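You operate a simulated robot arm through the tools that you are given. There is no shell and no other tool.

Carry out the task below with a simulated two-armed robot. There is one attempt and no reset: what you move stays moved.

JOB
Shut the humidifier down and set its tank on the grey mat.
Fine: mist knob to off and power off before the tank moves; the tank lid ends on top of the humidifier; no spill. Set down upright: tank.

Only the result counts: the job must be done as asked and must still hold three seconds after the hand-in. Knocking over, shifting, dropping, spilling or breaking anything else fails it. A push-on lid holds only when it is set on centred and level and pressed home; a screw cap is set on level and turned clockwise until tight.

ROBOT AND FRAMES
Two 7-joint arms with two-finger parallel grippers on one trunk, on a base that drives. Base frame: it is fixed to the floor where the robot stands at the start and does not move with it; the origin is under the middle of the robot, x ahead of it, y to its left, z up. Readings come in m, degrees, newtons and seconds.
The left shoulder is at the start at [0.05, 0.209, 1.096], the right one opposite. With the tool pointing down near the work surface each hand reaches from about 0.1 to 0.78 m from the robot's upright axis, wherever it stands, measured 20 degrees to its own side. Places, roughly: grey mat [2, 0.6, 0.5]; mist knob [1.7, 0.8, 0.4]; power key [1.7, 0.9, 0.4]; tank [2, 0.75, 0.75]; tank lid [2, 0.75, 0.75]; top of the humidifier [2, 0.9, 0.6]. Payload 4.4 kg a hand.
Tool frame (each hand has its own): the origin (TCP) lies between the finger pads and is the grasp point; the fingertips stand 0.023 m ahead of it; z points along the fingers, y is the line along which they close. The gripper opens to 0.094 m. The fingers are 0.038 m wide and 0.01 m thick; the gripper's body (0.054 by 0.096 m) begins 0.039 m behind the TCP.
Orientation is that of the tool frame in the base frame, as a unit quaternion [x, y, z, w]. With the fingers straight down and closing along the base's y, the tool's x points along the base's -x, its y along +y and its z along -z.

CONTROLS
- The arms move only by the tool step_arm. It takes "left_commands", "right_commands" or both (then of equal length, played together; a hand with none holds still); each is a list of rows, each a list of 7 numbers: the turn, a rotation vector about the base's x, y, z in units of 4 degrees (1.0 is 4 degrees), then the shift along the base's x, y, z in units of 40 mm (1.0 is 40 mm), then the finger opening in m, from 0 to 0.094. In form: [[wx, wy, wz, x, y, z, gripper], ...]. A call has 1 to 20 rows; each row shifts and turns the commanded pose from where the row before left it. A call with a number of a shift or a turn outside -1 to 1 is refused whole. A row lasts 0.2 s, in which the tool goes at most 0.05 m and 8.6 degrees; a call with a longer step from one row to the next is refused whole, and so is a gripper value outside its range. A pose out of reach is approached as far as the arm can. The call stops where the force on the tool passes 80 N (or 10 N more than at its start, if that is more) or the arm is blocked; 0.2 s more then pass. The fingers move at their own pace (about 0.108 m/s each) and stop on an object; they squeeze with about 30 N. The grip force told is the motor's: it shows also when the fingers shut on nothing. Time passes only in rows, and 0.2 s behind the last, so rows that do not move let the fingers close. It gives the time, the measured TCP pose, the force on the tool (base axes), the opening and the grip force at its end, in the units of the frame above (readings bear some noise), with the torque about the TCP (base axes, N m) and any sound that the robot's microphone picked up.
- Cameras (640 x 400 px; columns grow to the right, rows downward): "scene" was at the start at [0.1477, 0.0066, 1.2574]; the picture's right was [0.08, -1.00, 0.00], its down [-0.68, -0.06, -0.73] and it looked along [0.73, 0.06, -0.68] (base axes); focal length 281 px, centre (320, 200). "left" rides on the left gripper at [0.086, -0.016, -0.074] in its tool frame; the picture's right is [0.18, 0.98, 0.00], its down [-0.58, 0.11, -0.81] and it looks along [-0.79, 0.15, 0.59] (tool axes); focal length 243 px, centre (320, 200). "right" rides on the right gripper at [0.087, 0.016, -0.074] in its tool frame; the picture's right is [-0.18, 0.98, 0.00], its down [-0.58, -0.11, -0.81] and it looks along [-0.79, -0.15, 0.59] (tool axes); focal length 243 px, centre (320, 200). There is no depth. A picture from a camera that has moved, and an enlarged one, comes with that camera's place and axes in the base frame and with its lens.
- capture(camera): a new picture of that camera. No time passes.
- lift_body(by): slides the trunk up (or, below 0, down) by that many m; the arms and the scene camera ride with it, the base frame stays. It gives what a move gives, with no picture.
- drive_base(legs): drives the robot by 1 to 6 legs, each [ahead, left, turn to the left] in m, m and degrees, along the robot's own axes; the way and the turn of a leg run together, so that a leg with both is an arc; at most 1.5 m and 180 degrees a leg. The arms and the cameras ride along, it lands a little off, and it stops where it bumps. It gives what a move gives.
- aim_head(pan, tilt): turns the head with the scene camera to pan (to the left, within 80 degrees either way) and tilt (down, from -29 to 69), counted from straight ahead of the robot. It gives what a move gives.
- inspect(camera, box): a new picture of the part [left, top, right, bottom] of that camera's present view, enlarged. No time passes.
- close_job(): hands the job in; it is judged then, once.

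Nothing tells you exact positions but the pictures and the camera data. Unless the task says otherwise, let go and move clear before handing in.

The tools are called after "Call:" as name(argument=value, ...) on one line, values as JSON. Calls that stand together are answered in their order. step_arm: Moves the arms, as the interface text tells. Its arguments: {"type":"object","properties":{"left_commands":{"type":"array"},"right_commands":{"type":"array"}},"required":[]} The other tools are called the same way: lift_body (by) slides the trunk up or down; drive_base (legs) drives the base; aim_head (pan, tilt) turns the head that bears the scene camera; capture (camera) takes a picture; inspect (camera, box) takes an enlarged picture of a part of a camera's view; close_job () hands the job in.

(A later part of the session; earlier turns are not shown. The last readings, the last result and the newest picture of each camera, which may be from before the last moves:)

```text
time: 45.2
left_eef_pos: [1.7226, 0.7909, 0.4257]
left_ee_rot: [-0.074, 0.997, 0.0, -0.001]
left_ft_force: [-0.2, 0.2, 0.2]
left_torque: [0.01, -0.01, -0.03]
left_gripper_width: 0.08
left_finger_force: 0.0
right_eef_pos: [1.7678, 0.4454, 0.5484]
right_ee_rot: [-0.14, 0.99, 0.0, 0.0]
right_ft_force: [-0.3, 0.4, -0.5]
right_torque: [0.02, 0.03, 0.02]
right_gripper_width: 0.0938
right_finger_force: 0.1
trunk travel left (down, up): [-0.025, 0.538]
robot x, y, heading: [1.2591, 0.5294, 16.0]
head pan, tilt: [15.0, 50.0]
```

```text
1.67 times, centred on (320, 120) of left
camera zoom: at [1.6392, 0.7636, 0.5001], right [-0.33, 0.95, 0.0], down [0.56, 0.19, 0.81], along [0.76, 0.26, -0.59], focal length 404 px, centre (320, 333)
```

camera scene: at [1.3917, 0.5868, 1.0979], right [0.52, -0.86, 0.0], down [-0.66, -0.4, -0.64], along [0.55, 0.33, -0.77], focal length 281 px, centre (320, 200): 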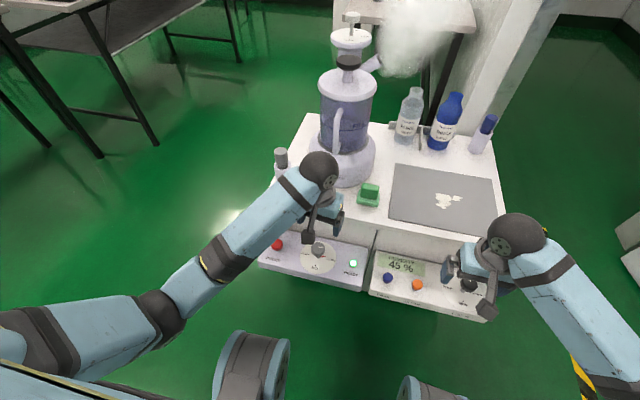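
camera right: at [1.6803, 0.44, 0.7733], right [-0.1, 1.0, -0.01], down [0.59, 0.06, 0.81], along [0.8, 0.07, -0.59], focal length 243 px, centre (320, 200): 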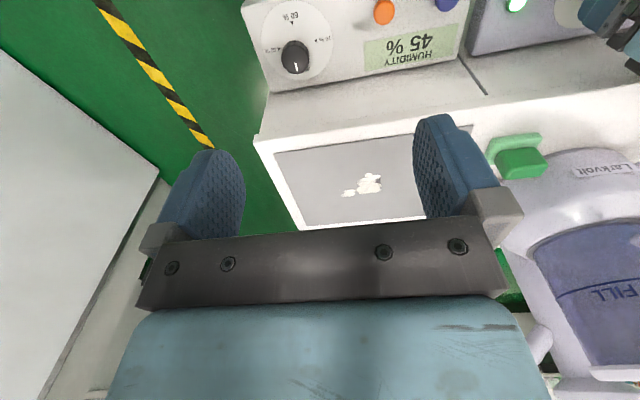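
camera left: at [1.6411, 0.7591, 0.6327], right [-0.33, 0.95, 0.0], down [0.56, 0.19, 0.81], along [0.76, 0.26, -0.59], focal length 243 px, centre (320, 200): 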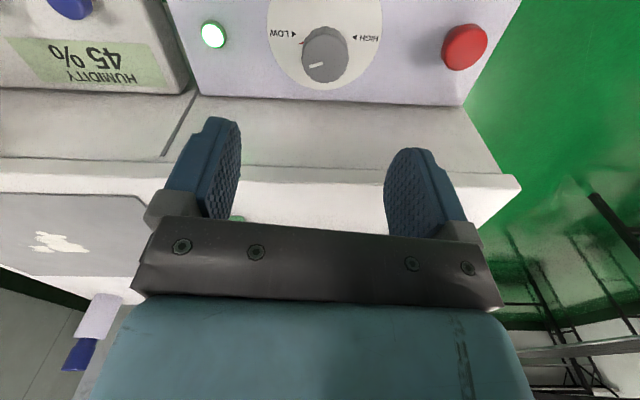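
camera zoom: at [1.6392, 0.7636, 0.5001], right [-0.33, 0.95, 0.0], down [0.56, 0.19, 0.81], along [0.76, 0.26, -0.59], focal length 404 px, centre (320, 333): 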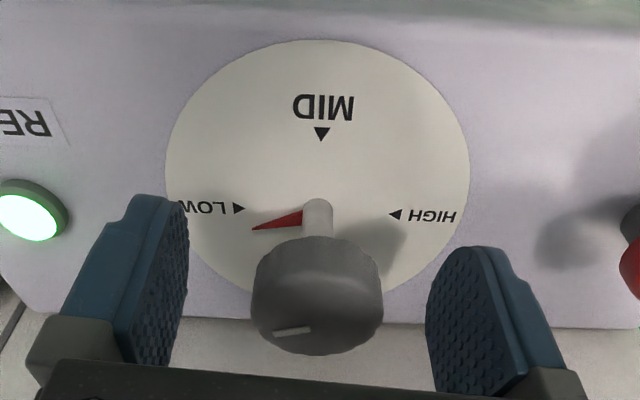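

Now the hand follows, and the knob is well centred. I grip and turn a bit.

Call:
step_arm(left_commands=[[0, 0, 0, 0, 0, 0, 0.02], [0, 0, 0, 0, 0, 0, 0.02], [0, 0, 0, 0, 0, 0, 0.02], [0, 0, 1, 0, 0, 0, 0.02], [0, 0, 1, 0, 0, 0, 0.02], [0, 0, 1, 0, 0, 0, 0.02], [0, 0, 1, 0, 0, 0, 0.02], [0, 0, 1, 0, 0, 0, 0.02], [0, 0, 1, 0, 0, 0, 0.02]])

Call:
inspect(camera="left", box=[200, 0, 440, 240])

```text
time: 46.4
left_eef_pos: [1.7245, 0.7915, 0.4266]
left_ee_rot: [-0.13, 0.992, 0.001, 0.0]
left_ft_force: [-3.4, -12.4, -4.4]
left_torque: [-0.06, 0.44, 0.01]
left_gripper_width: 0.0376
left_finger_force: 19.6
right_eef_pos: [1.7668, 0.4411, 0.5475]
right_ee_rot: [-0.138, 0.99, 0.001, 0.0]
right_ft_force: [0.7, -0.2, 0.1]
right_torque: [0.06, 0.02, -0.01]
right_gripper_width: 0.0942
right_finger_force: 0.0
trunk travel left (down, up): [-0.025, 0.538]
robot x, y, heading: [1.2603, 0.5275, 15.8]
head pan, tilt: [15.0, 50.0]
stopped in row 6 (left hand): the force on the tool passed its limit at 94 N (the readings are from after the stop); the commanded pose is now the measured one
```

```text
1.67 times, centred on (320, 120) of left
camera zoom: at [1.6447, 0.7541, 0.5004], right [-0.43, 0.9, 0.0], down [0.53, 0.25, 0.81], along [0.73, 0.35, -0.59], focal length 404 px, centre (320, 333)
```

zoom: 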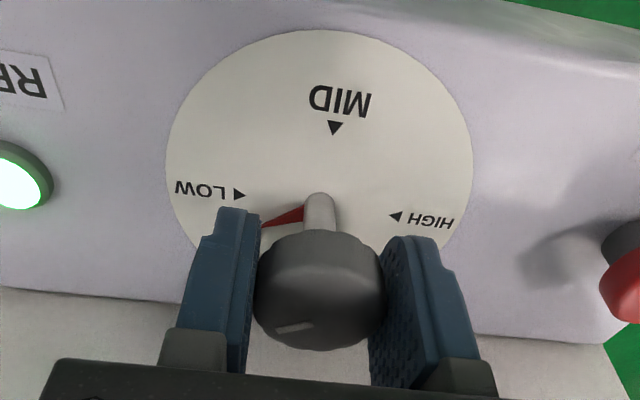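

The knob turns along (pointer now further past LOW), but the force spiked. I continue with slower steps.

Call:
step_arm(left_commands=[[0, 0, 0, 0, 0, 0, 0.02], [0, 0, 0.5, 0, 0, 0, 0.02], [0, 0, 0.5, 0, 0, 0, 0.02], [0, 0, 0.5, 0, 0, 0, 0.02], [0, 0, 0.5, 0, 0, 0, 0.02], [0, 0, 0.5, 0, 0, 0, 0.02], [0, 0, 0.5, 0, 0, 0, 0.02]])

Call:
inspect(camera="left", box=[200, 0, 440, 240])

```text
time: 47.3
left_eef_pos: [1.7295, 0.7989, 0.4284]
left_ee_rot: [-0.165, 0.986, 0.008, 0.005]
left_ft_force: [11.7, -57.1, -13.7]
left_torque: [-0.52, 0.38, 0.22]
left_gripper_width: 0.0451
left_finger_force: 28.7
right_eef_pos: [1.7678, 0.4358, 0.5467]
right_ee_rot: [-0.135, 0.991, 0.001, 0.0]
right_ft_force: [-0.2, 0.7, 0.1]
right_torque: [0.03, 0.0, -0.02]
right_gripper_width: 0.0937
right_finger_force: 0.1
trunk travel left (down, up): [-0.025, 0.538]
robot x, y, heading: [1.2651, 0.5249, 15.3]
head pan, tilt: [15.0, 50.0]
stopped in row 4 (left hand): the force on the tool passed its limit at 84 N (the readings are from after the stop); the commanded pose is now the measured one
```

```text
1.67 times, centred on (320, 120) of left
camera zoom: at [1.6517, 0.753, 0.5005], right [-0.49, 0.87, 0.01], down [0.51, 0.28, 0.81], along [0.71, 0.41, -0.58], focal length 404 px, centre (320, 333)
```

zoom: 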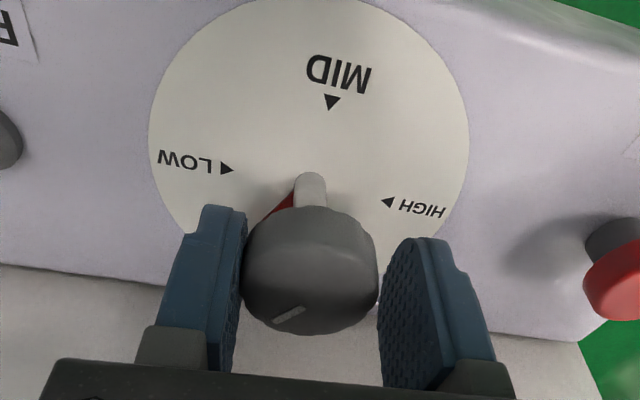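

The hand drifted left while turning, as if the wrist is running into a joint limit. I let go, lift, and test the rotation range in free air.

Call:
step_arm(left_commands=[[0, 0, 0, 0, 0, 0, 0.08], [0, 0, 0, 0, 0, 0, 0.08], [0, 0, 0, 0, 0, 0, 0.08]])

Call:
step_arm(left_commands=[[0, 0, 0, 0, 0, 0.5, 0.08], [0, 0, 0, 0, 0, 0.5, 0.08], [0, 0, 0, 0, 0, 0.5, 0.08], [0, 0, 0, 0, 0, 0.5, 0.08], [0, 0, 0, 0, 0, 0.5, 0.08], [0, 0, 0, 0, 0, 0, 0.08]])

Call:
step_arm(left_commands=[[0, 0, 1, 0, 0, 0, 0.08], [0, 0, 1, 0, 0, 0, 0.08], [0, 0, 1, 0, 0, 0, 0.08], [0, 0, 1, 0, 0, 0, 0.08], [0, 0, 1, 0, 0, 0, 0.08], [0, 0, 1, 0, 0, 0, 0.08], [0, 0, 1, 0, 0, 0, 0.08], [0, 0, 1, 0, 0, 0, 0.08], [0, 0, 0, 0, 0, 0, 0.08], [0, 0, 0, 0, 0, 0, 0.08]])

Call:
capture(camera="left")

```text
time: 48.1
left_eef_pos: [1.7265, 0.8047, 0.428]
left_ee_rot: [-0.17, 0.985, 0.009, 0.004]
left_ft_force: [-0.3, -0.3, 0.4]
left_torque: [0.02, -0.04, -0.02]
left_gripper_width: 0.0799
left_finger_force: 0.0
right_eef_pos: [1.7689, 0.4402, 0.5479]
right_ee_rot: [-0.137, 0.991, -0.001, 0.0]
right_ft_force: [0.2, 0.1, 0.7]
right_torque: [0.02, 0.02, -0.03]
right_gripper_width: 0.0941
right_finger_force: 0.0
trunk travel left (down, up): [-0.025, 0.538]
robot x, y, heading: [1.2617, 0.5289, 15.7]
head pan, tilt: [15.0, 50.0]
```

```text
time: 49.5
left_eef_pos: [1.7248, 0.8129, 0.5259]
left_ee_rot: [-0.172, 0.985, 0.015, 0.005]
left_ft_force: [-0.2, 0.3, 0.2]
left_torque: [0.0, 0.01, 0.01]
left_gripper_width: 0.0804
left_finger_force: 0.1
right_eef_pos: [1.7664, 0.4401, 0.55]
right_ee_rot: [-0.136, 0.991, -0.001, 0.001]
right_ft_force: [-0.4, -0.6, -0.2]
right_torque: [-0.02, -0.02, -0.02]
right_gripper_width: 0.094
right_finger_force: 0.0
trunk travel left (down, up): [-0.025, 0.538]
robot x, y, heading: [1.2651, 0.522, 15.6]
head pan, tilt: [15.0, 50.0]
```

```text
time: 50.9
left_eef_pos: [1.7247, 0.8843, 0.5287]
left_ee_rot: [-0.388, 0.918, 0.079, 0.03]
left_ft_force: [0.5, -0.2, -0.3]
left_torque: [0.01, 0.0, -0.02]
left_gripper_width: 0.0799
left_finger_force: 0.1
right_eef_pos: [1.7668, 0.4373, 0.545]
right_ee_rot: [-0.138, 0.99, 0.0, 0.0]
right_ft_force: [-0.3, -0.3, 0.2]
right_torque: [0.0, -0.01, 0.03]
right_gripper_width: 0.0941
right_finger_force: 0.0
trunk travel left (down, up): [-0.025, 0.538]
robot x, y, heading: [1.266, 0.5282, 15.9]
head pan, tilt: [15.0, 50.0]
stopped in row 7 (left hand): the arm was blocked; the commanded pose is now the measured one
```

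```text
taken
camera left: at [1.6766, 0.7989, 0.5907], right [-0.83, 0.55, 0.1], down [0.33, 0.35, 0.88], along [0.44, 0.76, -0.47], focal length 243 px, centre (320, 200)
```

left: 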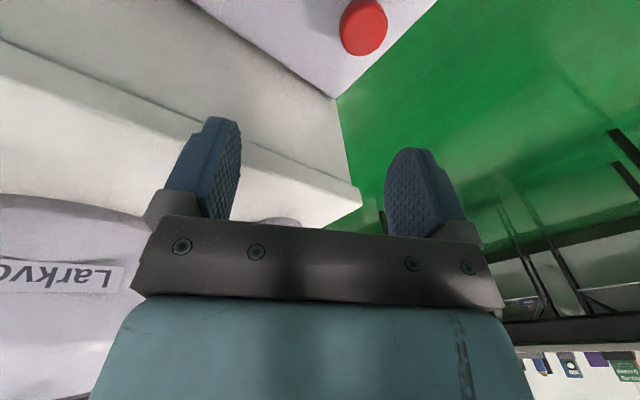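

Confirmed: counterclockwise beyond the nominal heading runs this arm into a limit. I'll lift, straighten, and go back to the clockwise-turned side, where the first grip worked.

Call:
step_arm(left_commands=[[0, 0, 0, 0, 0, 0.6, 0.08], [0, 0, 0, 0, 0, 0.6, 0.08], [-0.3, 0, -0.9, 0, -0.25, 0, 0.08], [-0.3, 0, -0.9, 0, -0.25, 0, 0.08], [-0.3, 0, -0.9, 0, -0.25, 0, 0.08], [-0.3, 0, -0.9, 0, -0.25, 0, 0.08], [-0.3, 0, -0.9, 0, -0.25, 0, 0.08], [-0.3, 0, -0.9, 0, -0.25, 0, 0.08], [-0.3, 0, -0.9, 0, -0.25, 0, 0.08], [-0.3, 0, -0.9, 0, -0.25, 0, 0.08], [0, 0, -1, 0, -0.25, 0, 0.08], [0, 0, -1, 0, 0, 0, 0.08], [0, 0, -1, 0, 0, 0, 0.08], [0, 0, 0, 0, 0, 0, 0.08], [0, 0, 0, 0, 0, 0, 0.08]])

Call:
capture(camera="scene")

```text
time: 54.1
left_eef_pos: [1.7234, 0.7922, 0.5784]
left_ee_rot: [-0.043, 0.999, -0.01, 0.013]
left_ft_force: [0.6, 0.1, -0.1]
left_torque: [0.04, 0.0, -0.01]
left_gripper_width: 0.0799
left_finger_force: 0.0
right_eef_pos: [1.7673, 0.4398, 0.5476]
right_ee_rot: [-0.136, 0.991, 0.0, 0.0]
right_ft_force: [0.0, -0.5, 0.7]
right_torque: [0.01, 0.01, 0.01]
right_gripper_width: 0.0939
right_finger_force: 0.0
trunk travel left (down, up): [-0.025, 0.538]
robot x, y, heading: [1.266, 0.5231, 15.9]
head pan, tilt: [15.0, 50.0]
```

```text
taken
camera scene: at [1.3925, 0.5839, 1.0978], right [0.51, -0.86, 0.0], down [-0.66, -0.39, -0.64], along [0.55, 0.33, -0.77], focal length 281 px, centre (320, 200)
```

scene: 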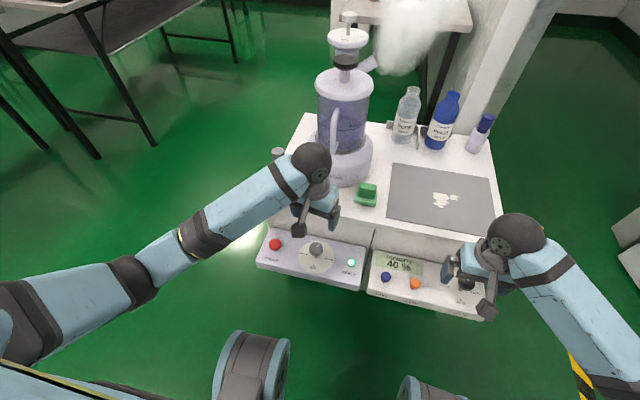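

Call:
step_arm(left_commands=[[0.27, 0.385, -0.7, 0, 0, 0, 0.08], [0, 0, -1, 0, 0, 0, 0.08], [0, 0, -1, 0, 0, 0, 0.08], [0, 0, -1, 0, 0, 0, 0.08], [0, 0, -1, 0, 0, 0, 0.08], [0, 0, -1, 0, 0, 0, 0.08], [0, 0, -1, 0, 0, 0, 0.08], [0, 0, -1, 0, 0, 0, 0.08], [0, 0, -1, 0, 0, 0, 0.08], [0, 0, -1, 0, 0, 0, 0.08], [0, 0, -1, 0, 0, 0, 0.08], [0, 0, -1, 0, 0, 0, 0.08], [0, 0, -1, 0, 0, 0, 0.08], [0, 0, -1, 0, 0, 0, 0.08], [0, 0, -1, 0, 0, 0, 0.08], [0, 0, -1, 0, 0, 0, 0.08], [0, 0, -1, 0, 0, 0, 0.08], [0, 0, -1, 0, 0, 0, 0.08], [0, 0, -1, 0, 0, 0, 0.08], [0, 0, 0, 0, 0, 0, 0.08]])

Call:
inspect(camera="left", box=[240, 0, 400, 100])

```text
time: 58.3
left_eef_pos: [1.7231, 0.7918, 0.5781]
left_ee_rot: [0.572, 0.82, 0.001, -0.001]
left_ft_force: [0.9, -0.4, 0.9]
left_torque: [-0.02, -0.02, 0.03]
left_gripper_width: 0.08
left_finger_force: 0.0
right_eef_pos: [1.7676, 0.4404, 0.5492]
right_ee_rot: [-0.136, 0.991, -0.001, 0.0]
right_ft_force: [0.4, 0.1, 0.5]
right_torque: [0.0, 0.07, -0.02]
right_gripper_width: 0.0942
right_finger_force: 0.0
trunk travel left (down, up): [-0.025, 0.538]
robot x, y, heading: [1.2628, 0.5226, 15.4]
head pan, tilt: [15.0, 50.0]
```

```text
4.00 times, centred on (320, 50) of left
camera zoom: at [1.6786, 0.8677, 0.6526], right [0.86, 0.51, 0.0], down [0.3, -0.51, 0.81], along [0.41, -0.69, -0.59], focal length 970 px, centre (320, 800)
```

zoom: 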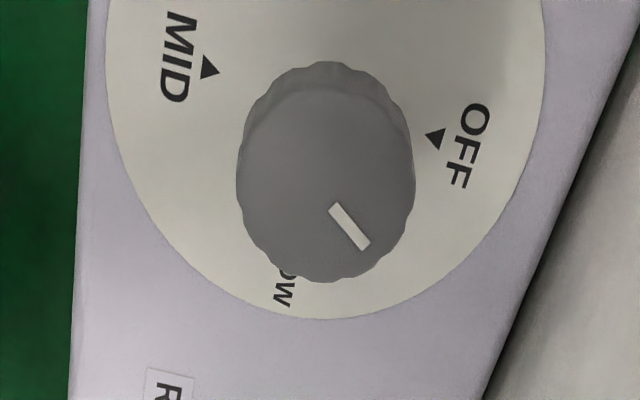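

About 45° remain to OFF. I descend in this orientation, grip and turn.

Call:
step_arm(left_commands=[[0, 0, 0, 0.03, 0.02, -0.5, 0.07], [0, 0, 0, 0, 0, -0.6, 0.07], [0, 0, 0, 0, 0, -0.6, 0.07], [0, 0, 0, 0, 0, -0.6, 0.07], [0, 0, 0, 0, 0, -0.5, 0.07], [0, 0, 0, 0, 0, -0.5, 0.07], [0, 0, 0, 0, 0, -0.3, 0.07], [0, 0, 0, 0, 0, -0.17, 0.07], [0, 0, 0, 0, 0, 0, 0.07], [0, 0, 0, 0, 0, 0, 0.07]])

Call:
inspect(camera="left", box=[200, 0, 440, 240])

```text
time: 60.5
left_eef_pos: [1.7262, 0.7919, 0.4266]
left_ee_rot: [0.572, 0.82, 0.0, -0.001]
left_ft_force: [0.5, 0.3, 0.1]
left_torque: [0.01, 0.02, -0.01]
left_gripper_width: 0.0699
left_finger_force: 0.1
right_eef_pos: [1.7665, 0.4396, 0.548]
right_ee_rot: [-0.136, 0.991, 0.0, 0.0]
right_ft_force: [0.7, -0.2, 0.0]
right_torque: [-0.01, 0.03, 0.0]
right_gripper_width: 0.0939
right_finger_force: 0.1
trunk travel left (down, up): [-0.025, 0.538]
robot x, y, heading: [1.2613, 0.5261, 15.6]
head pan, tilt: [15.0, 50.0]
```

```text
1.67 times, centred on (320, 120) of left
camera zoom: at [1.6802, 0.8672, 0.5013], right [0.86, 0.51, 0.0], down [0.3, -0.51, 0.81], along [0.41, -0.69, -0.59], focal length 404 px, centre (320, 333)
```

zoom: 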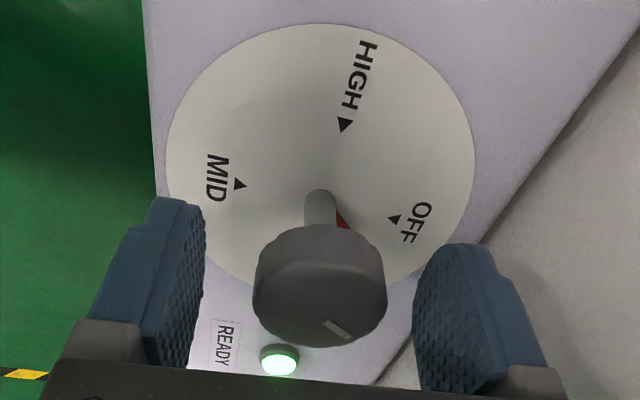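

Call:
step_arm(left_commands=[[0, 0, 0, 0, 0, 0, 0.02], [0, 0, 0, 0, 0, 0, 0.02], [0, 0, 0, 0, 0, 0, 0.02], [0, 0, 0.7, 0, 0, 0, 0.02], [0, 0, 0.7, 0, 0, 0, 0.02], [0, 0, 0.7, 0, 0, 0, 0.02], [0, 0, 0.7, 0, 0, 0, 0.02], [0, 0, 0.7, 0, 0, 0, 0.02], [0, 0, 0.7, 0, 0, 0, 0.02], [0, 0, 0.7, 0, 0, 0, 0.02], [0, 0, 0.7, 0, 0, 0, 0.02]])

Call:
inspect(camera="left", box=[200, 0, 440, 240])

```text
time: 62.9
left_eef_pos: [1.7252, 0.7929, 0.4269]
left_ee_rot: [0.403, 0.915, -0.002, 0.0]
left_ft_force: [10.4, -16.5, -4.2]
left_torque: [0.35, 0.35, 0.01]
left_gripper_width: 0.0377
left_finger_force: 45.4
right_eef_pos: [1.7666, 0.439, 0.547]
right_ee_rot: [-0.136, 0.991, 0.0, 0.001]
right_ft_force: [-0.4, -1.0, -0.3]
right_torque: [-0.01, -0.01, -0.01]
right_gripper_width: 0.0941
right_finger_force: 0.1
trunk travel left (down, up): [-0.025, 0.538]
robot x, y, heading: [1.2621, 0.524, 15.7]
head pan, tilt: [15.0, 50.0]
```

```text
1.67 times, centred on (320, 120) of left
camera zoom: at [1.6549, 0.8446, 0.5013], right [0.6, 0.8, 0.0], down [0.47, -0.35, 0.81], along [0.64, -0.48, -0.59], focal length 404 px, centre (320, 333)
```

zoom: 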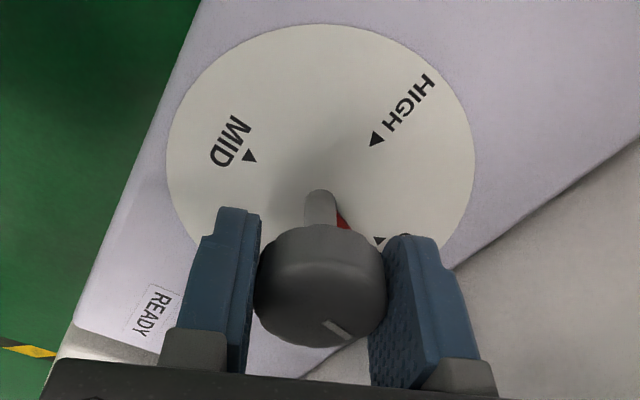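

Turning well now with low force. I continue about 20° more.

Call:
step_arm(left_commands=[[0, 0, 0.7, 0, 0, 0, 0.02], [0, 0, 0.7, 0, 0, 0, 0.02], [0, 0, 0.7, 0, 0, 0, 0.02], [0, 0, 0.7, 0, 0, 0, 0.02], [0, 0, 0.7, 0, 0, 0, 0.02], [0, 0, 0.7, 0, 0, 0, 0.02], [0, 0, 0.7, 0, 0, 0, 0.02]])

Call:
inspect(camera="left", box=[200, 0, 440, 240])

```text
time: 64.5
left_eef_pos: [1.7235, 0.7937, 0.4268]
left_ee_rot: [0.239, 0.971, 0.0, -0.002]
left_ft_force: [-20.0, -8.9, 5.2]
left_torque: [-0.33, -0.08, -0.56]
left_gripper_width: 0.0375
left_finger_force: 44.6
right_eef_pos: [1.7659, 0.4404, 0.5479]
right_ee_rot: [-0.137, 0.991, 0.0, 0.001]
right_ft_force: [0.1, -0.5, -0.7]
right_torque: [0.0, -0.02, 0.01]
right_gripper_width: 0.094
right_finger_force: 0.0
trunk travel left (down, up): [-0.025, 0.538]
robot x, y, heading: [1.2598, 0.5242, 16.0]
head pan, tilt: [15.0, 50.0]
```

```text
1.67 times, centred on (320, 120) of left
camera zoom: at [1.6399, 0.8188, 0.5017], right [0.29, 0.96, 0.0], down [0.57, -0.18, 0.8], along [0.77, -0.24, -0.6], focal length 404 px, centre (320, 333)
```

zoom: 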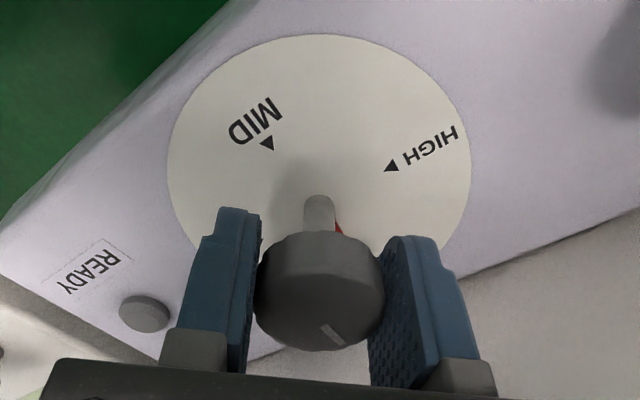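

A counter-torque suggests the end stop at OFF. I let go, lift and look.

Call:
step_arm(left_commands=[[0, 0, 0, 0, 0, 0, 0.08], [0, 0, 0, 0, 0, 0, 0.08], [0, 0, 0, 0, 0, 0.5, 0.08], [0, 0, 0, 0, 0, 0.6, 0.08], [0, 0, 0, 0, 0, 0.6, 0.08], [0, 0, 0, 0, 0, 0.6, 0.08], [0, 0, 0, 0, 0, 0.6, 0.08], [0, 0, -0.5, 0, 0, 0.6, 0.08], [0, 0, -0.5, 0, 0, 0, 0.08]])

Call:
inspect(camera="left", box=[220, 0, 420, 125])

Call:
inspect(camera="scene", box=[240, 215, 400, 315])

```text
time: 66.5
left_eef_pos: [1.7247, 0.7934, 0.568]
left_ee_rot: [0.274, 0.962, 0.0, 0.0]
left_ft_force: [-0.7, 0.3, 0.3]
left_torque: [0.0, -0.03, 0.02]
left_gripper_width: 0.0803
left_finger_force: 0.0
right_eef_pos: [1.7673, 0.4398, 0.5488]
right_ee_rot: [-0.136, 0.991, 0.0, 0.0]
right_ft_force: [0.1, 0.1, 0.1]
right_torque: [-0.02, -0.01, 0.02]
right_gripper_width: 0.0943
right_finger_force: 0.0
trunk travel left (down, up): [-0.025, 0.538]
robot x, y, heading: [1.2615, 0.5263, 15.6]
head pan, tilt: [15.0, 50.0]
```

```text
3.20 times, centred on (320, 62) of left
camera zoom: at [1.6432, 0.8243, 0.6408], right [0.36, 0.93, 0.0], down [0.55, -0.21, 0.81], along [0.75, -0.29, -0.59], focal length 776 px, centre (320, 640)
```

zoom: 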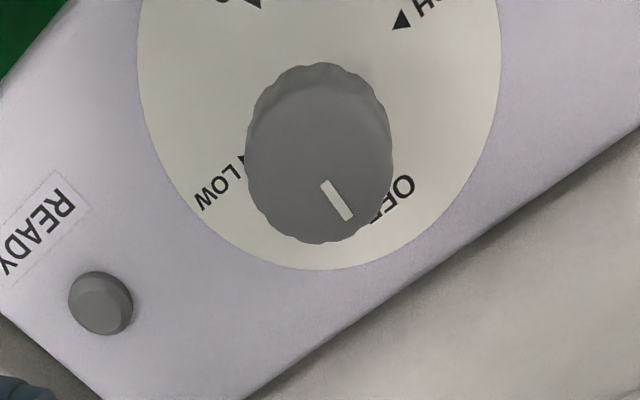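

```text
4.00 times, centred on (320, 265) of scene
camera zoom: at [1.3924, 0.5839, 1.0978], right [0.51, -0.86, 0.0], down [-0.66, -0.39, -0.64], along [0.55, 0.33, -0.77], focal length 1124 px, centre (320, -60)
```

zoom: 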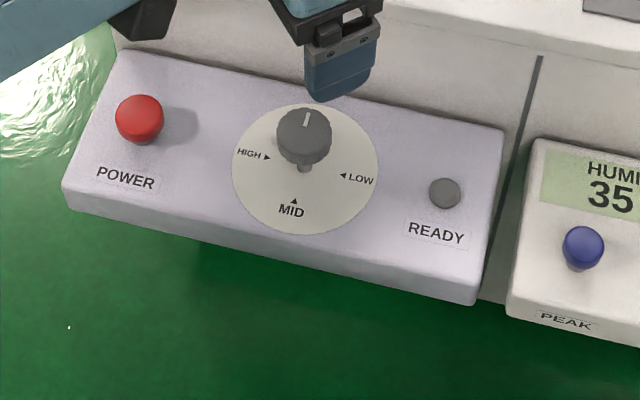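

The knob's mark points to OFF and the READY lamp is dark for now. I check the mist and lamp while I carry the hand toward the power button.

Call:
step_arm(left_commands=[[0, 0, 0, -0.2, 0.4, 0, 0], [0, 0, 0, -0.2, 0.4, 0, 0], [0, 0, 0, -0.2, 0.5, 0, 0], [0, 0, 0, -0.2, 0.5, 0, 0], [0, 0, 0, -0.1, 0.5, 0, 0], [0, 0, 0, 0, 0.5, 0, 0], [0, 0, 0, 0, 0, 0, 0], [0, 0, 0, 0, 0, 0, 0]])

Call:
capture(camera="left")

Call:
capture(camera="scene")

Call:
inspect(camera="scene", box=[240, 215, 400, 315])

```text
time: 68.3
left_eef_pos: [1.6895, 0.9056, 0.5676]
left_ee_rot: [0.274, 0.962, -0.001, -0.001]
left_ft_force: [-1.3, -0.3, -0.4]
left_torque: [0.0, 0.0, -0.01]
left_gripper_width: 0.0001
left_finger_force: 29.6
right_eef_pos: [1.7669, 0.4387, 0.5485]
right_ee_rot: [-0.137, 0.991, 0.0, 0.0]
right_ft_force: [0.1, 0.1, 1.1]
right_torque: [-0.03, -0.02, 0.0]
right_gripper_width: 0.094
right_finger_force: 0.0
trunk travel left (down, up): [-0.025, 0.538]
robot x, y, heading: [1.2655, 0.5256, 15.5]
head pan, tilt: [15.0, 50.0]
```

```text
taken
camera left: at [1.6078, 0.9361, 0.6416], right [0.36, 0.93, 0.0], down [0.55, -0.21, 0.81], along [0.75, -0.29, -0.59], focal length 243 px, centre (320, 200)
```

left: 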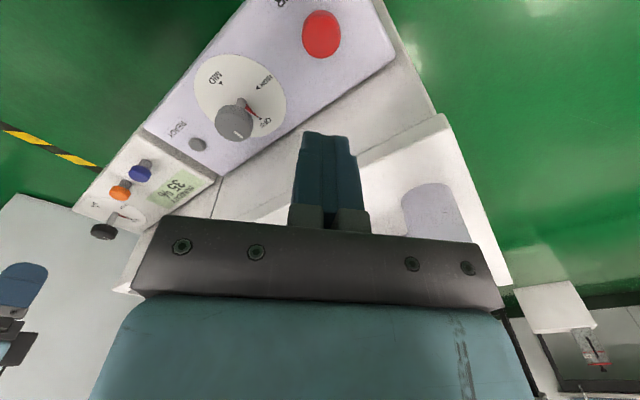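

```text
taken
camera scene: at [1.3925, 0.5839, 1.0978], right [0.51, -0.86, 0.0], down [-0.66, -0.39, -0.64], along [0.55, 0.33, -0.77], focal length 281 px, centre (320, 200)
```

scene: 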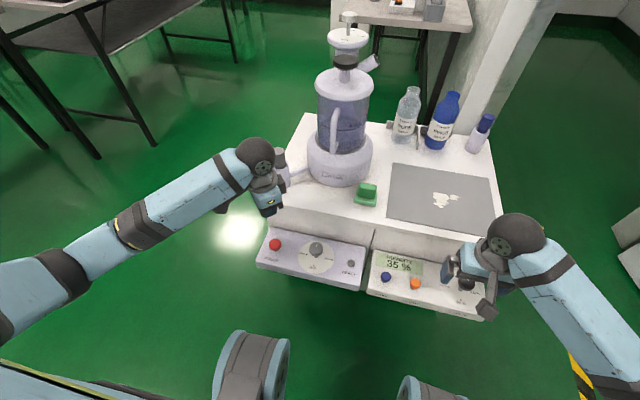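

```text
4.00 times, centred on (320, 265) of scene
camera zoom: at [1.3925, 0.5839, 1.0978], right [0.51, -0.86, 0.0], down [-0.66, -0.39, -0.64], along [0.55, 0.33, -0.77], focal length 1124 px, centre (320, -60)
```

zoom: 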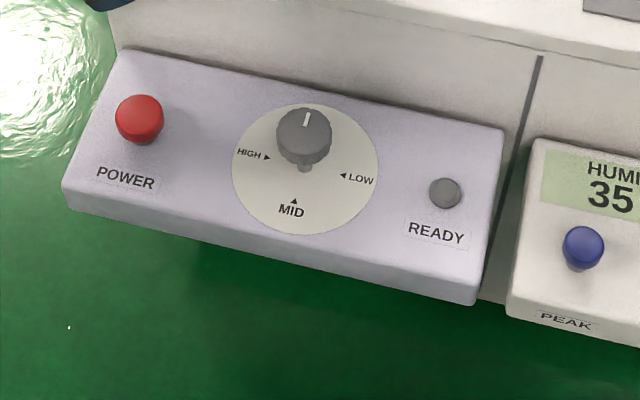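

The mist has stopped. I zoom in on the pointer and on the red button from the wrist camera.

Call:
inspect(camera="left", box=[160, 0, 400, 150])

Call:
inspect(camera="left", box=[190, 60, 290, 160])

```text
2.67 times, centred on (280, 75) of left
camera zoom: at [1.6078, 0.9361, 0.6416], right [0.36, 0.93, 0.0], down [0.55, -0.21, 0.81], along [0.75, -0.29, -0.59], focal length 647 px, centre (427, 533)
```

zoom: 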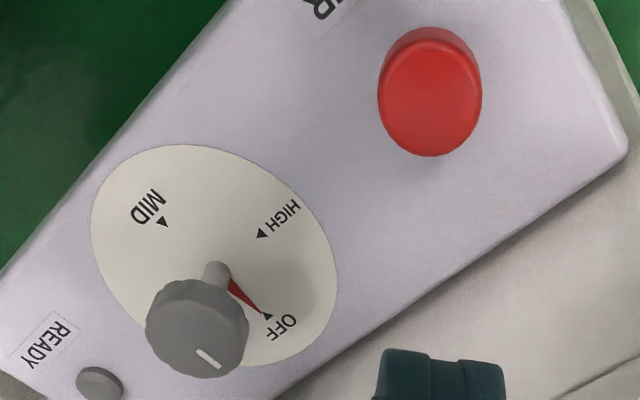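

```text
4.00 times, centred on (240, 110) of left
camera zoom: at [1.6078, 0.9361, 0.6416], right [0.36, 0.93, 0.0], down [0.55, -0.21, 0.81], along [0.75, -0.29, -0.59], focal length 970 px, centre (640, 560)
```

zoom: 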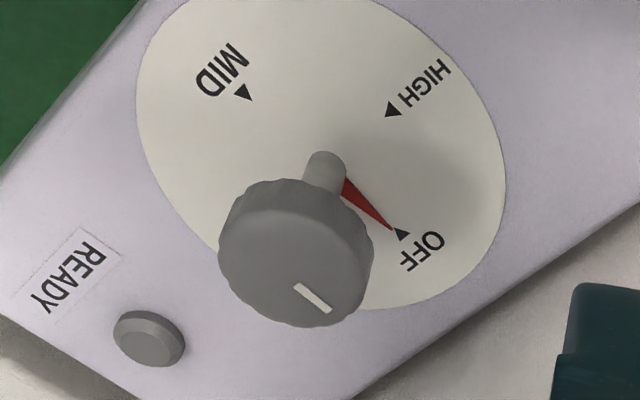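

The pointer is exactly on OFF. Now I lower the closed fingers over the power button.

Call:
step_arm(left_commands=[[0, 0, 0, -0.05, 0.02, -0.6, 0], [0, 0, 0, 0, 0, -0.6, 0], [0, 0, 0, 0, 0, -0.6, 0], [0, 0, 0, 0, 0, -0.6, 0], [0, 0, 0, 0, 0, -0.5, 0], [0, 0, 0, 0, 0, -0.2, 0], [0, 0, 0, 0, 0, 0, 0]])

Call:
inspect(camera="scene", box=[240, 195, 400, 295])

Call:
capture(camera="left")

```text
time: 69.9
left_eef_pos: [1.6867, 0.9062, 0.4442]
left_ee_rot: [0.274, 0.962, 0.0, -0.001]
left_ft_force: [0.0, 0.7, -0.5]
left_torque: [-0.01, 0.02, 0.0]
left_gripper_width: 0.0001
left_finger_force: 30.2
right_eef_pos: [1.7681, 0.4384, 0.5475]
right_ee_rot: [-0.136, 0.991, 0.0, 0.0]
right_ft_force: [-0.6, -0.4, 0.2]
right_torque: [0.02, -0.01, 0.02]
right_gripper_width: 0.0939
right_finger_force: 0.1
trunk travel left (down, up): [-0.025, 0.538]
robot x, y, heading: [1.2602, 0.5272, 15.6]
head pan, tilt: [15.0, 50.0]
```

```text
4.00 times, centred on (320, 245) of scene
camera zoom: at [1.3925, 0.5839, 1.0978], right [0.51, -0.86, 0.0], down [-0.66, -0.39, -0.64], along [0.55, 0.33, -0.77], focal length 1124 px, centre (320, 20)
```

zoom: 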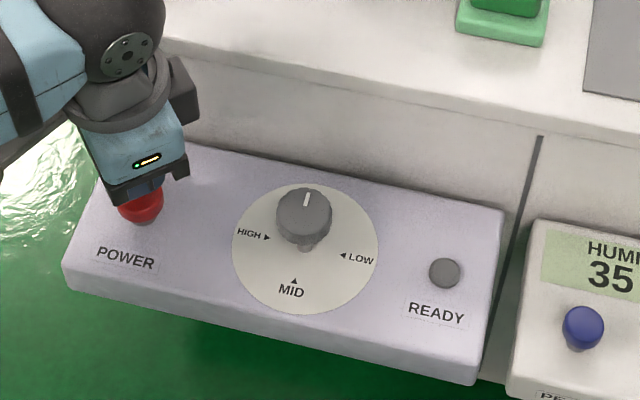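

```text
taken
camera left: at [1.6049, 0.937, 0.5173], right [0.36, 0.93, 0.0], down [0.55, -0.21, 0.81], along [0.75, -0.29, -0.59], focal length 243 px, centre (320, 200)
```

left: 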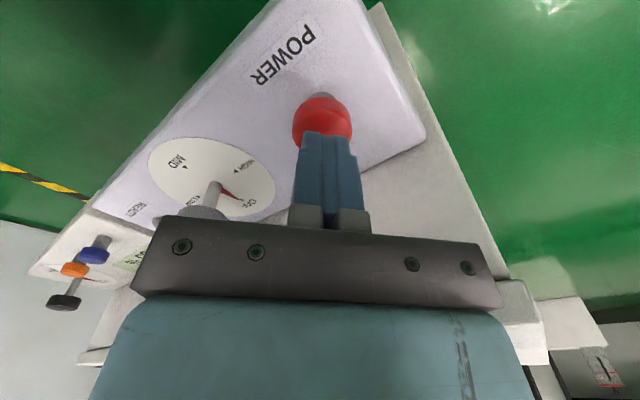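

Call:
step_arm(left_commands=[[0, 0, 0, 0, 0, -0.1, 0], [0, 0, 0, 0, 0, -0.1, 0], [0, 0, 0, 0, 0, -0.1, 0], [0, 0, 0, 0, 0, -0.1, 0]])

Call:
inspect(camera="left", box=[120, 0, 440, 200])

```text
time: 70.9
left_eef_pos: [1.6857, 0.9067, 0.4269]
left_ee_rot: [0.274, 0.962, -0.001, -0.001]
left_ft_force: [0.4, 1.3, 2.1]
left_torque: [0.03, 0.0, -0.01]
left_gripper_width: 0.0004
left_finger_force: 30.0
right_eef_pos: [1.7663, 0.4401, 0.5482]
right_ee_rot: [-0.137, 0.991, -0.001, 0.001]
right_ft_force: [-0.2, -0.4, -0.1]
right_torque: [0.0, 0.0, 0.0]
right_gripper_width: 0.0939
right_finger_force: 0.1
trunk travel left (down, up): [-0.025, 0.538]
robot x, y, heading: [1.2641, 0.5265, 15.9]
head pan, tilt: [15.0, 50.0]
heard: click
```

```text
2.00 times, centred on (280, 100) of left
camera zoom: at [1.6044, 0.9372, 0.5022], right [0.36, 0.93, 0.0], down [0.55, -0.21, 0.81], along [0.75, -0.29, -0.59], focal length 485 px, centre (400, 400)
```

zoom: 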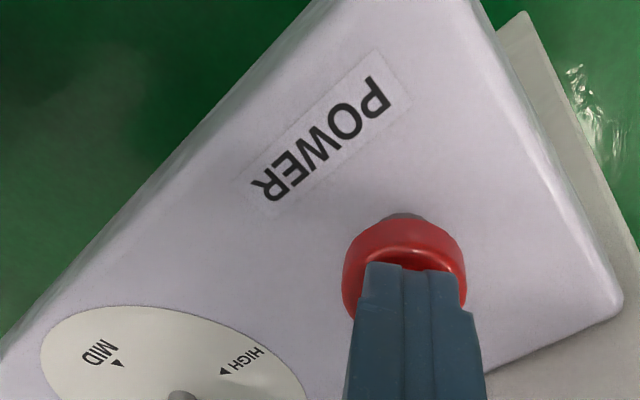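

I heard a click. I lift off and look at the lamp and the button.

Call:
step_arm(left_commands=[[0, 0, 0, 0, 0, 0.3, 0], [0, 0, 0, 0, 0, 0.6, 0], [0, 0, 0, 0, 0, 0.6, 0], [0, 0, 0, 0, 0, 0.6, 0], [0, 0, 0, 0, 0, 0.6, 0], [0, 0, 0, 0, 0, 0.6, 0], [0, 0, 0, 0, 0, 0, 0]])

Call:
capture(camera="left")

Call:
inspect(camera="scene", box=[240, 215, 400, 315])

Call:
capture(camera="scene")

```text
time: 72.5
left_eef_pos: [1.6856, 0.9057, 0.5593]
left_ee_rot: [0.274, 0.962, -0.001, -0.001]
left_ft_force: [0.1, -0.8, -0.2]
left_torque: [-0.02, 0.01, -0.02]
left_gripper_width: 0.0
left_finger_force: 29.7
right_eef_pos: [1.7673, 0.4405, 0.5472]
right_ee_rot: [-0.137, 0.991, 0.0, 0.001]
right_ft_force: [0.1, 0.0, 0.8]
right_torque: [0.0, 0.02, 0.0]
right_gripper_width: 0.0938
right_finger_force: 0.0
trunk travel left (down, up): [-0.025, 0.538]
robot x, y, heading: [1.264, 0.528, 15.3]
head pan, tilt: [15.0, 50.0]
```

```text
taken
camera left: at [1.6042, 0.9373, 0.6337], right [0.36, 0.93, 0.0], down [0.55, -0.21, 0.81], along [0.75, -0.29, -0.59], focal length 243 px, centre (320, 200)
```

left: 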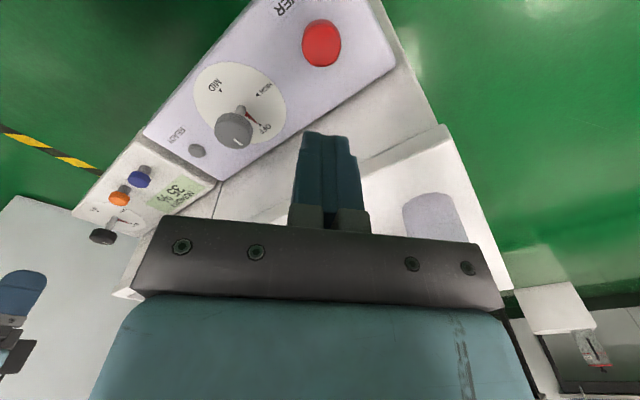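

```text
4.00 times, centred on (320, 265) of scene
camera zoom: at [1.3924, 0.5839, 1.0978], right [0.51, -0.86, 0.0], down [-0.66, -0.39, -0.64], along [0.55, 0.33, -0.77], focal length 1124 px, centre (320, -60)
```

zoom: 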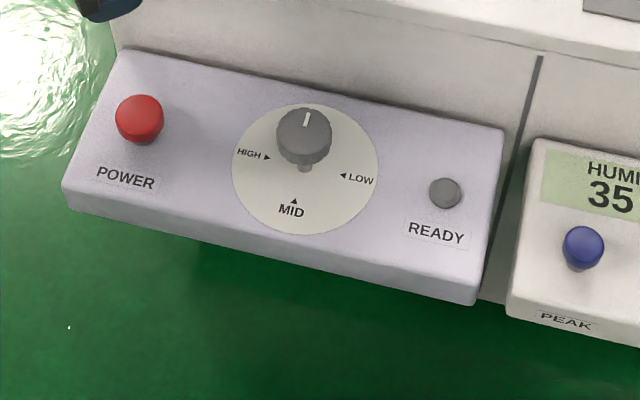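

```text
taken
camera scene: at [1.3924, 0.5839, 1.0978], right [0.51, -0.86, 0.0], down [-0.66, -0.39, -0.64], along [0.55, 0.33, -0.77], focal length 281 px, centre (320, 200)
```

scene: 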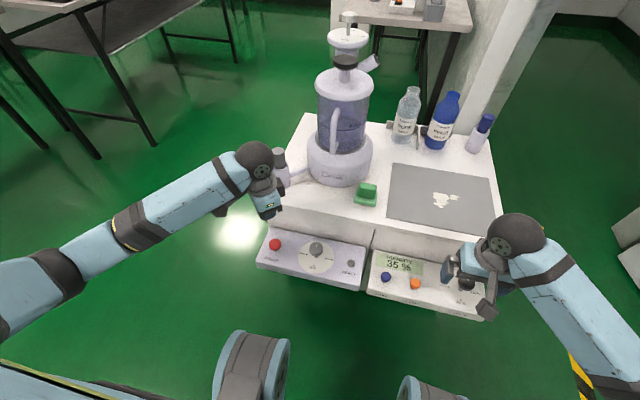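

I can't yet tell the power state from the lamp, so I wait a few seconds and look again.

Call:
step_arm(left_commands=[[0, 0, 0, 0, 0, 0, 0], [0, 0, 0, 0, 0, 0, 0], [0, 0, 0, 0, 0, 0, 0], [0, 0, 0, 0, 0, 0, 0], [0, 0, 0, 0, 0, 0, 0], [0, 0, 0, 0, 0, 0, 0], [0, 0, 0, 0, 0, 0, 0], [0, 0, 0, 0, 0, 0, 0], [0, 0, 0, 0, 0, 0, 0], [0, 0, 0, 0, 0, 0, 0], [0, 0, 0, 0, 0, 0, 0], [0, 0, 0, 0, 0, 0, 0], [0, 0, 0, 0, 0, 0, 0], [0, 0, 0, 0, 0, 0, 0], [0, 0, 0, 0, 0, 0, 0]])

Call:
inspect(camera="scene", box=[240, 215, 400, 315])

Call:
inspect(camera="left", box=[160, 0, 400, 150])

```text
time: 75.7
left_eef_pos: [1.6851, 0.906, 0.5603]
left_ee_rot: [0.274, 0.962, 0.0, -0.001]
left_ft_force: [0.1, 0.3, 0.7]
left_torque: [0.0, -0.02, -0.02]
left_gripper_width: 0.0
left_finger_force: 29.9
right_eef_pos: [1.7668, 0.4397, 0.5474]
right_ee_rot: [-0.137, 0.991, 0.0, -0.001]
right_ft_force: [0.6, -0.5, 0.5]
right_torque: [0.0, 0.02, 0.02]
right_gripper_width: 0.0939
right_finger_force: 0.0
trunk travel left (down, up): [-0.025, 0.538]
robot x, y, heading: [1.2647, 0.5261, 15.8]
head pan, tilt: [15.0, 50.0]
```

```text
4.00 times, centred on (320, 265) of scene
camera zoom: at [1.3925, 0.5839, 1.0978], right [0.51, -0.86, 0.0], down [-0.66, -0.39, -0.64], along [0.55, 0.33, -0.77], focal length 1124 px, centre (320, -60)
```

zoom: 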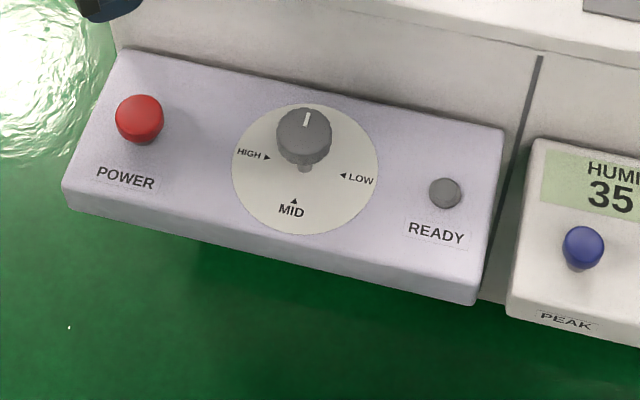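

```text
2.67 times, centred on (280, 75) of left
camera zoom: at [1.6042, 0.9373, 0.6335], right [0.36, 0.93, 0.0], down [0.55, -0.21, 0.81], along [0.75, -0.29, -0.59], focal length 647 px, centre (427, 533)
```

zoom: 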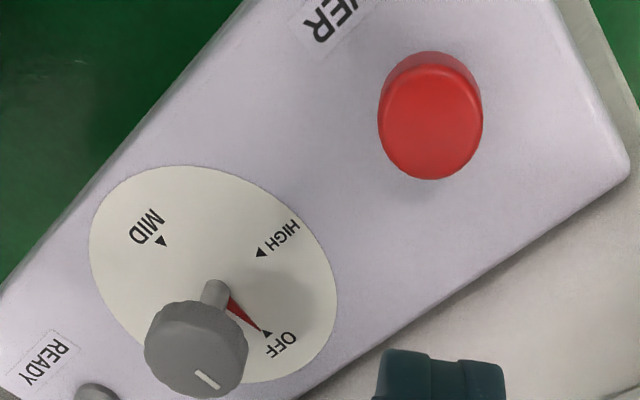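

I run one reversible check: press once more, wait, and see whether the lamp distinguishes on from off (the tank hasn't moved yet).

Call:
step_arm(left_commands=[[0, 0, 0, 0, 0, -0.6, 0], [0, 0, 0, 0, 0, -0.6, 0], [0, 0, 0, 0, 0, -0.6, 0], [0, 0, 0, 0, 0, -0.6, 0], [0, 0, 0, 0, 0, -0.5, 0], [0, 0, 0, 0, 0, -0.1, 0], [0, 0, 0, 0, 0, -0.1, 0], [0, 0, 0, 0, 0, -0.1, 0], [0, 0, 0, 0, 0, -0.1, 0], [0, 0, 0, 0, 0, 0.4, 0], [0, 0, 0, 0, 0, 0.6, 0], [0, 0, 0, 0, 0, 0.6, 0], [0, 0, 0, 0, 0, 0.6, 0], [0, 0, 0, 0, 0, 0.5, 0], [0, 0, 0, 0, 0, 0, 0], [0, 0, 0, 0, 0, 0, 0], [0, 0, 0, 0, 0, 0, 0], [0, 0, 0, 0, 0, 0, 0]])

Call:
inspect(camera="scene", box=[240, 215, 400, 315])

```text
time: 79.5
left_eef_pos: [1.6866, 0.9062, 0.5356]
left_ee_rot: [0.274, 0.962, -0.001, -0.001]
left_ft_force: [0.3, -0.9, -0.5]
left_torque: [0.04, 0.03, 0.01]
left_gripper_width: 0.0
left_finger_force: 30.1
right_eef_pos: [1.7666, 0.4403, 0.5482]
right_ee_rot: [-0.136, 0.991, 0.0, 0.0]
right_ft_force: [0.1, -0.2, -0.2]
right_torque: [0.02, 0.01, 0.01]
right_gripper_width: 0.094
right_finger_force: 0.2
trunk travel left (down, up): [-0.025, 0.538]
robot x, y, heading: [1.2627, 0.526, 15.5]
head pan, tilt: [15.0, 50.0]
heard: click
```

```text
4.00 times, centred on (320, 265) of scene
camera zoom: at [1.3925, 0.5839, 1.0978], right [0.51, -0.86, 0.0], down [-0.66, -0.39, -0.64], along [0.55, 0.33, -0.77], focal length 1124 px, centre (320, -60)
```

zoom: 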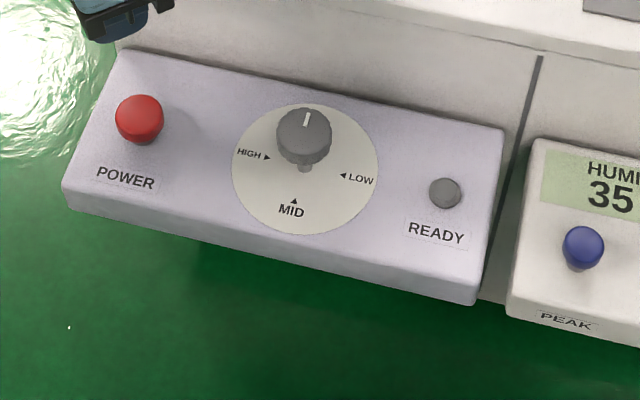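

Call:
step_arm(left_commands=[[0, 0, 0, 0, 0, 0, 0], [0, 0, 0, 0, 0, 0, 0], [0, 0, 0, 0, 0, 0, 0], [0, 0, 0, 0, 0, 0, 0], [0, 0, 0, 0, 0, 0, 0], [0, 0, 0, 0, 0, 0, 0], [0, 0, 0, 0, 0, 0, 0], [0, 0, 0, 0, 0, 0, 0], [0, 0, 0, 0, 0, 0, 0], [0, 0, 0, 0, 0, 0, 0], [0, 0, 0, 0, 0, 0, 0], [0, 0, 0, 0, 0, 0, 0], [0, 0, 0, 0, 0, 0, 0], [0, 0, 0, 0, 0, 0, 0], [0, 0, 0, 0, 0, 0, 0], [0, 0, 0, 0, 0, 0, 0], [0, 0, 0, 0, 0, 0, 0], [0, 0, 0, 0, 0, 0, 0]])

Call:
capture(camera="scene")

Call:
inspect(camera="scene", box=[240, 215, 400, 315])

```text
time: 83.3
left_eef_pos: [1.6871, 0.9056, 0.5356]
left_ee_rot: [0.274, 0.962, 0.0, -0.001]
left_ft_force: [-0.7, 0.8, 0.2]
left_torque: [0.0, 0.01, -0.04]
left_gripper_width: 0.0
left_finger_force: 30.0
right_eef_pos: [1.7674, 0.4403, 0.547]
right_ee_rot: [-0.136, 0.991, 0.0, 0.001]
right_ft_force: [-0.1, 1.3, -0.5]
right_torque: [0.02, 0.01, 0.01]
right_gripper_width: 0.0938
right_finger_force: 0.0
trunk travel left (down, up): [-0.025, 0.538]
robot x, y, heading: [1.2616, 0.525, 16.1]
head pan, tilt: [15.0, 50.0]
```

```text
taken
camera scene: at [1.3925, 0.5839, 1.0978], right [0.51, -0.86, 0.0], down [-0.66, -0.39, -0.64], along [0.55, 0.33, -0.77], focal length 281 px, centre (320, 200)
```

scene: 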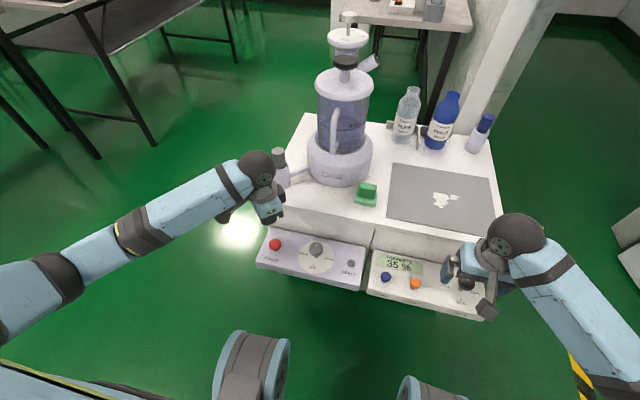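

```text
4.00 times, centred on (320, 265) of scene
camera zoom: at [1.3925, 0.5839, 1.0978], right [0.51, -0.86, 0.0], down [-0.66, -0.39, -0.64], along [0.55, 0.33, -0.77], focal length 1124 px, centre (320, -60)
```

zoom: 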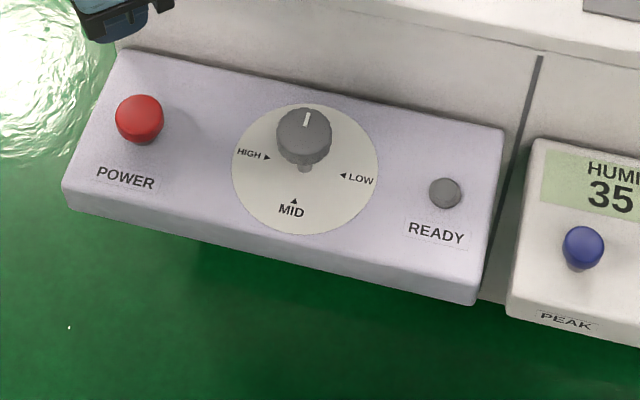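

The lamp is still dark; I wait somewhat longer in this state before pressing again.

Call:
step_arm(left_commands=[[0, 0, 0, 0, 0, 0, 0], [0, 0, 0, 0, 0, 0, 0], [0, 0, 0, 0, 0, 0, 0], [0, 0, 0, 0, 0, 0, 0], [0, 0, 0, 0, 0, 0, 0], [0, 0, 0, 0, 0, 0, 0], [0, 0, 0, 0, 0, 0, 0], [0, 0, 0, 0, 0, 0, 0], [0, 0, 0, 0, 0, 0, 0], [0, 0, 0, 0, 0, 0, 0], [0, 0, 0, 0, 0, 0, 0], [0, 0, 0, 0, 0, 0, 0], [0, 0, 0, 0, 0, 0, 0], [0, 0, 0, 0, 0, 0, 0], [0, 0, 0, 0, 0, 0, 0], [0, 0, 0, 0, 0, 0, 0], [0, 0, 0, 0, 0, 0, 0], [0, 0, 0, 0, 0, 0, 0], [0, 0, 0, 0, 0, 0, 0], [0, 0, 0, 0, 0, 0, 0]])

Call:
inspect(camera="scene", box=[240, 215, 400, 315])

Call:
step_arm(left_commands=[[0, 0, 0, 0, 0, 0, 0], [0, 0, 0, 0, 0, 0, 0], [0, 0, 0, 0, 0, 0, 0], [0, 0, 0, 0, 0, 0, 0], [0, 0, 0, 0, 0, 0, 0], [0, 0, 0, 0, 0, 0, 0], [0, 0, 0, 0, 0, 0, 0], [0, 0, 0, 0, 0, 0, 0], [0, 0, 0, 0, 0, 0, 0], [0, 0, 0, 0, 0, 0, 0], [0, 0, 0, 0, 0, 0, 0], [0, 0, 0, 0, 0, 0, 0], [0, 0, 0, 0, 0, 0, 0], [0, 0, 0, 0, 0, 0, 0], [0, 0, 0, 0, 0, 0, 0], [0, 0, 0, 0, 0, 0, 0], [0, 0, 0, 0, 0, 0, 0], [0, 0, 0, 0, 0, 0, 0], [0, 0, 0, 0, 0, 0, 0], [0, 0, 0, 0, 0, 0, 0]])

Call:
inspect(camera="scene", box=[240, 215, 400, 315])

```text
time: 87.5
left_eef_pos: [1.6859, 0.906, 0.5365]
left_ee_rot: [0.274, 0.962, 0.0, 0.0]
left_ft_force: [0.1, 0.0, -0.3]
left_torque: [0.0, -0.01, 0.0]
left_gripper_width: 0.0
left_finger_force: 29.9
right_eef_pos: [1.7675, 0.4392, 0.548]
right_ee_rot: [-0.136, 0.991, 0.0, -0.001]
right_ft_force: [-0.1, 0.0, -0.1]
right_torque: [0.01, -0.02, 0.02]
right_gripper_width: 0.0942
right_finger_force: 0.0
trunk travel left (down, up): [-0.025, 0.538]
robot x, y, heading: [1.2626, 0.5261, 15.7]
head pan, tilt: [15.0, 50.0]
```

```text
4.00 times, centred on (320, 265) of scene
camera zoom: at [1.3925, 0.5839, 1.0978], right [0.51, -0.86, 0.0], down [-0.66, -0.39, -0.64], along [0.55, 0.33, -0.77], focal length 1124 px, centre (320, -60)
```

zoom: 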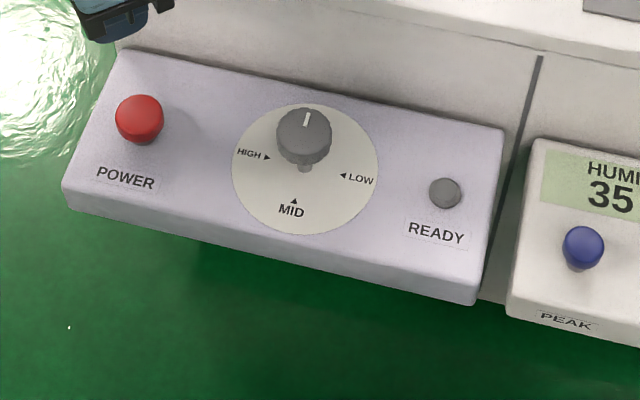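

```text
time: 91.7
left_eef_pos: [1.6854, 0.9047, 0.5365]
left_ee_rot: [0.274, 0.962, 0.0, -0.001]
left_ft_force: [0.3, 0.3, 0.3]
left_torque: [0.01, 0.02, -0.02]
left_gripper_width: 0.0
left_finger_force: 29.5
right_eef_pos: [1.7673, 0.4404, 0.5477]
right_ee_rot: [-0.136, 0.991, 0.001, 0.0]
right_ft_force: [-0.2, 0.6, -0.3]
right_torque: [-0.01, 0.01, 0.0]
right_gripper_width: 0.094
right_finger_force: 0.1
trunk travel left (down, up): [-0.025, 0.538]
robot x, y, heading: [1.2626, 0.525, 15.7]
head pan, tilt: [15.0, 50.0]
```

```text
4.00 times, centred on (320, 265) of scene
camera zoom: at [1.3925, 0.5839, 1.0978], right [0.51, -0.86, 0.0], down [-0.66, -0.39, -0.64], along [0.55, 0.33, -0.77], focal length 1124 px, centre (320, -60)
```

zoom: 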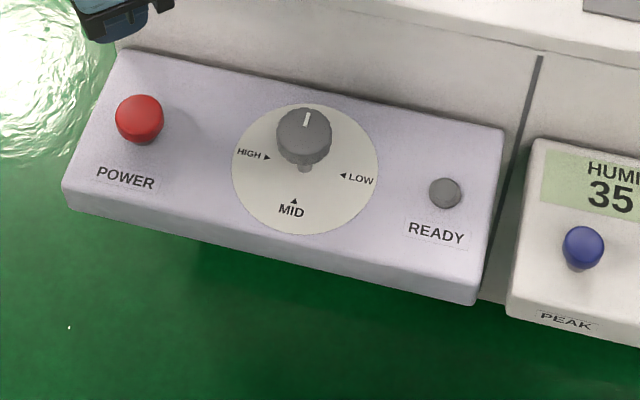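

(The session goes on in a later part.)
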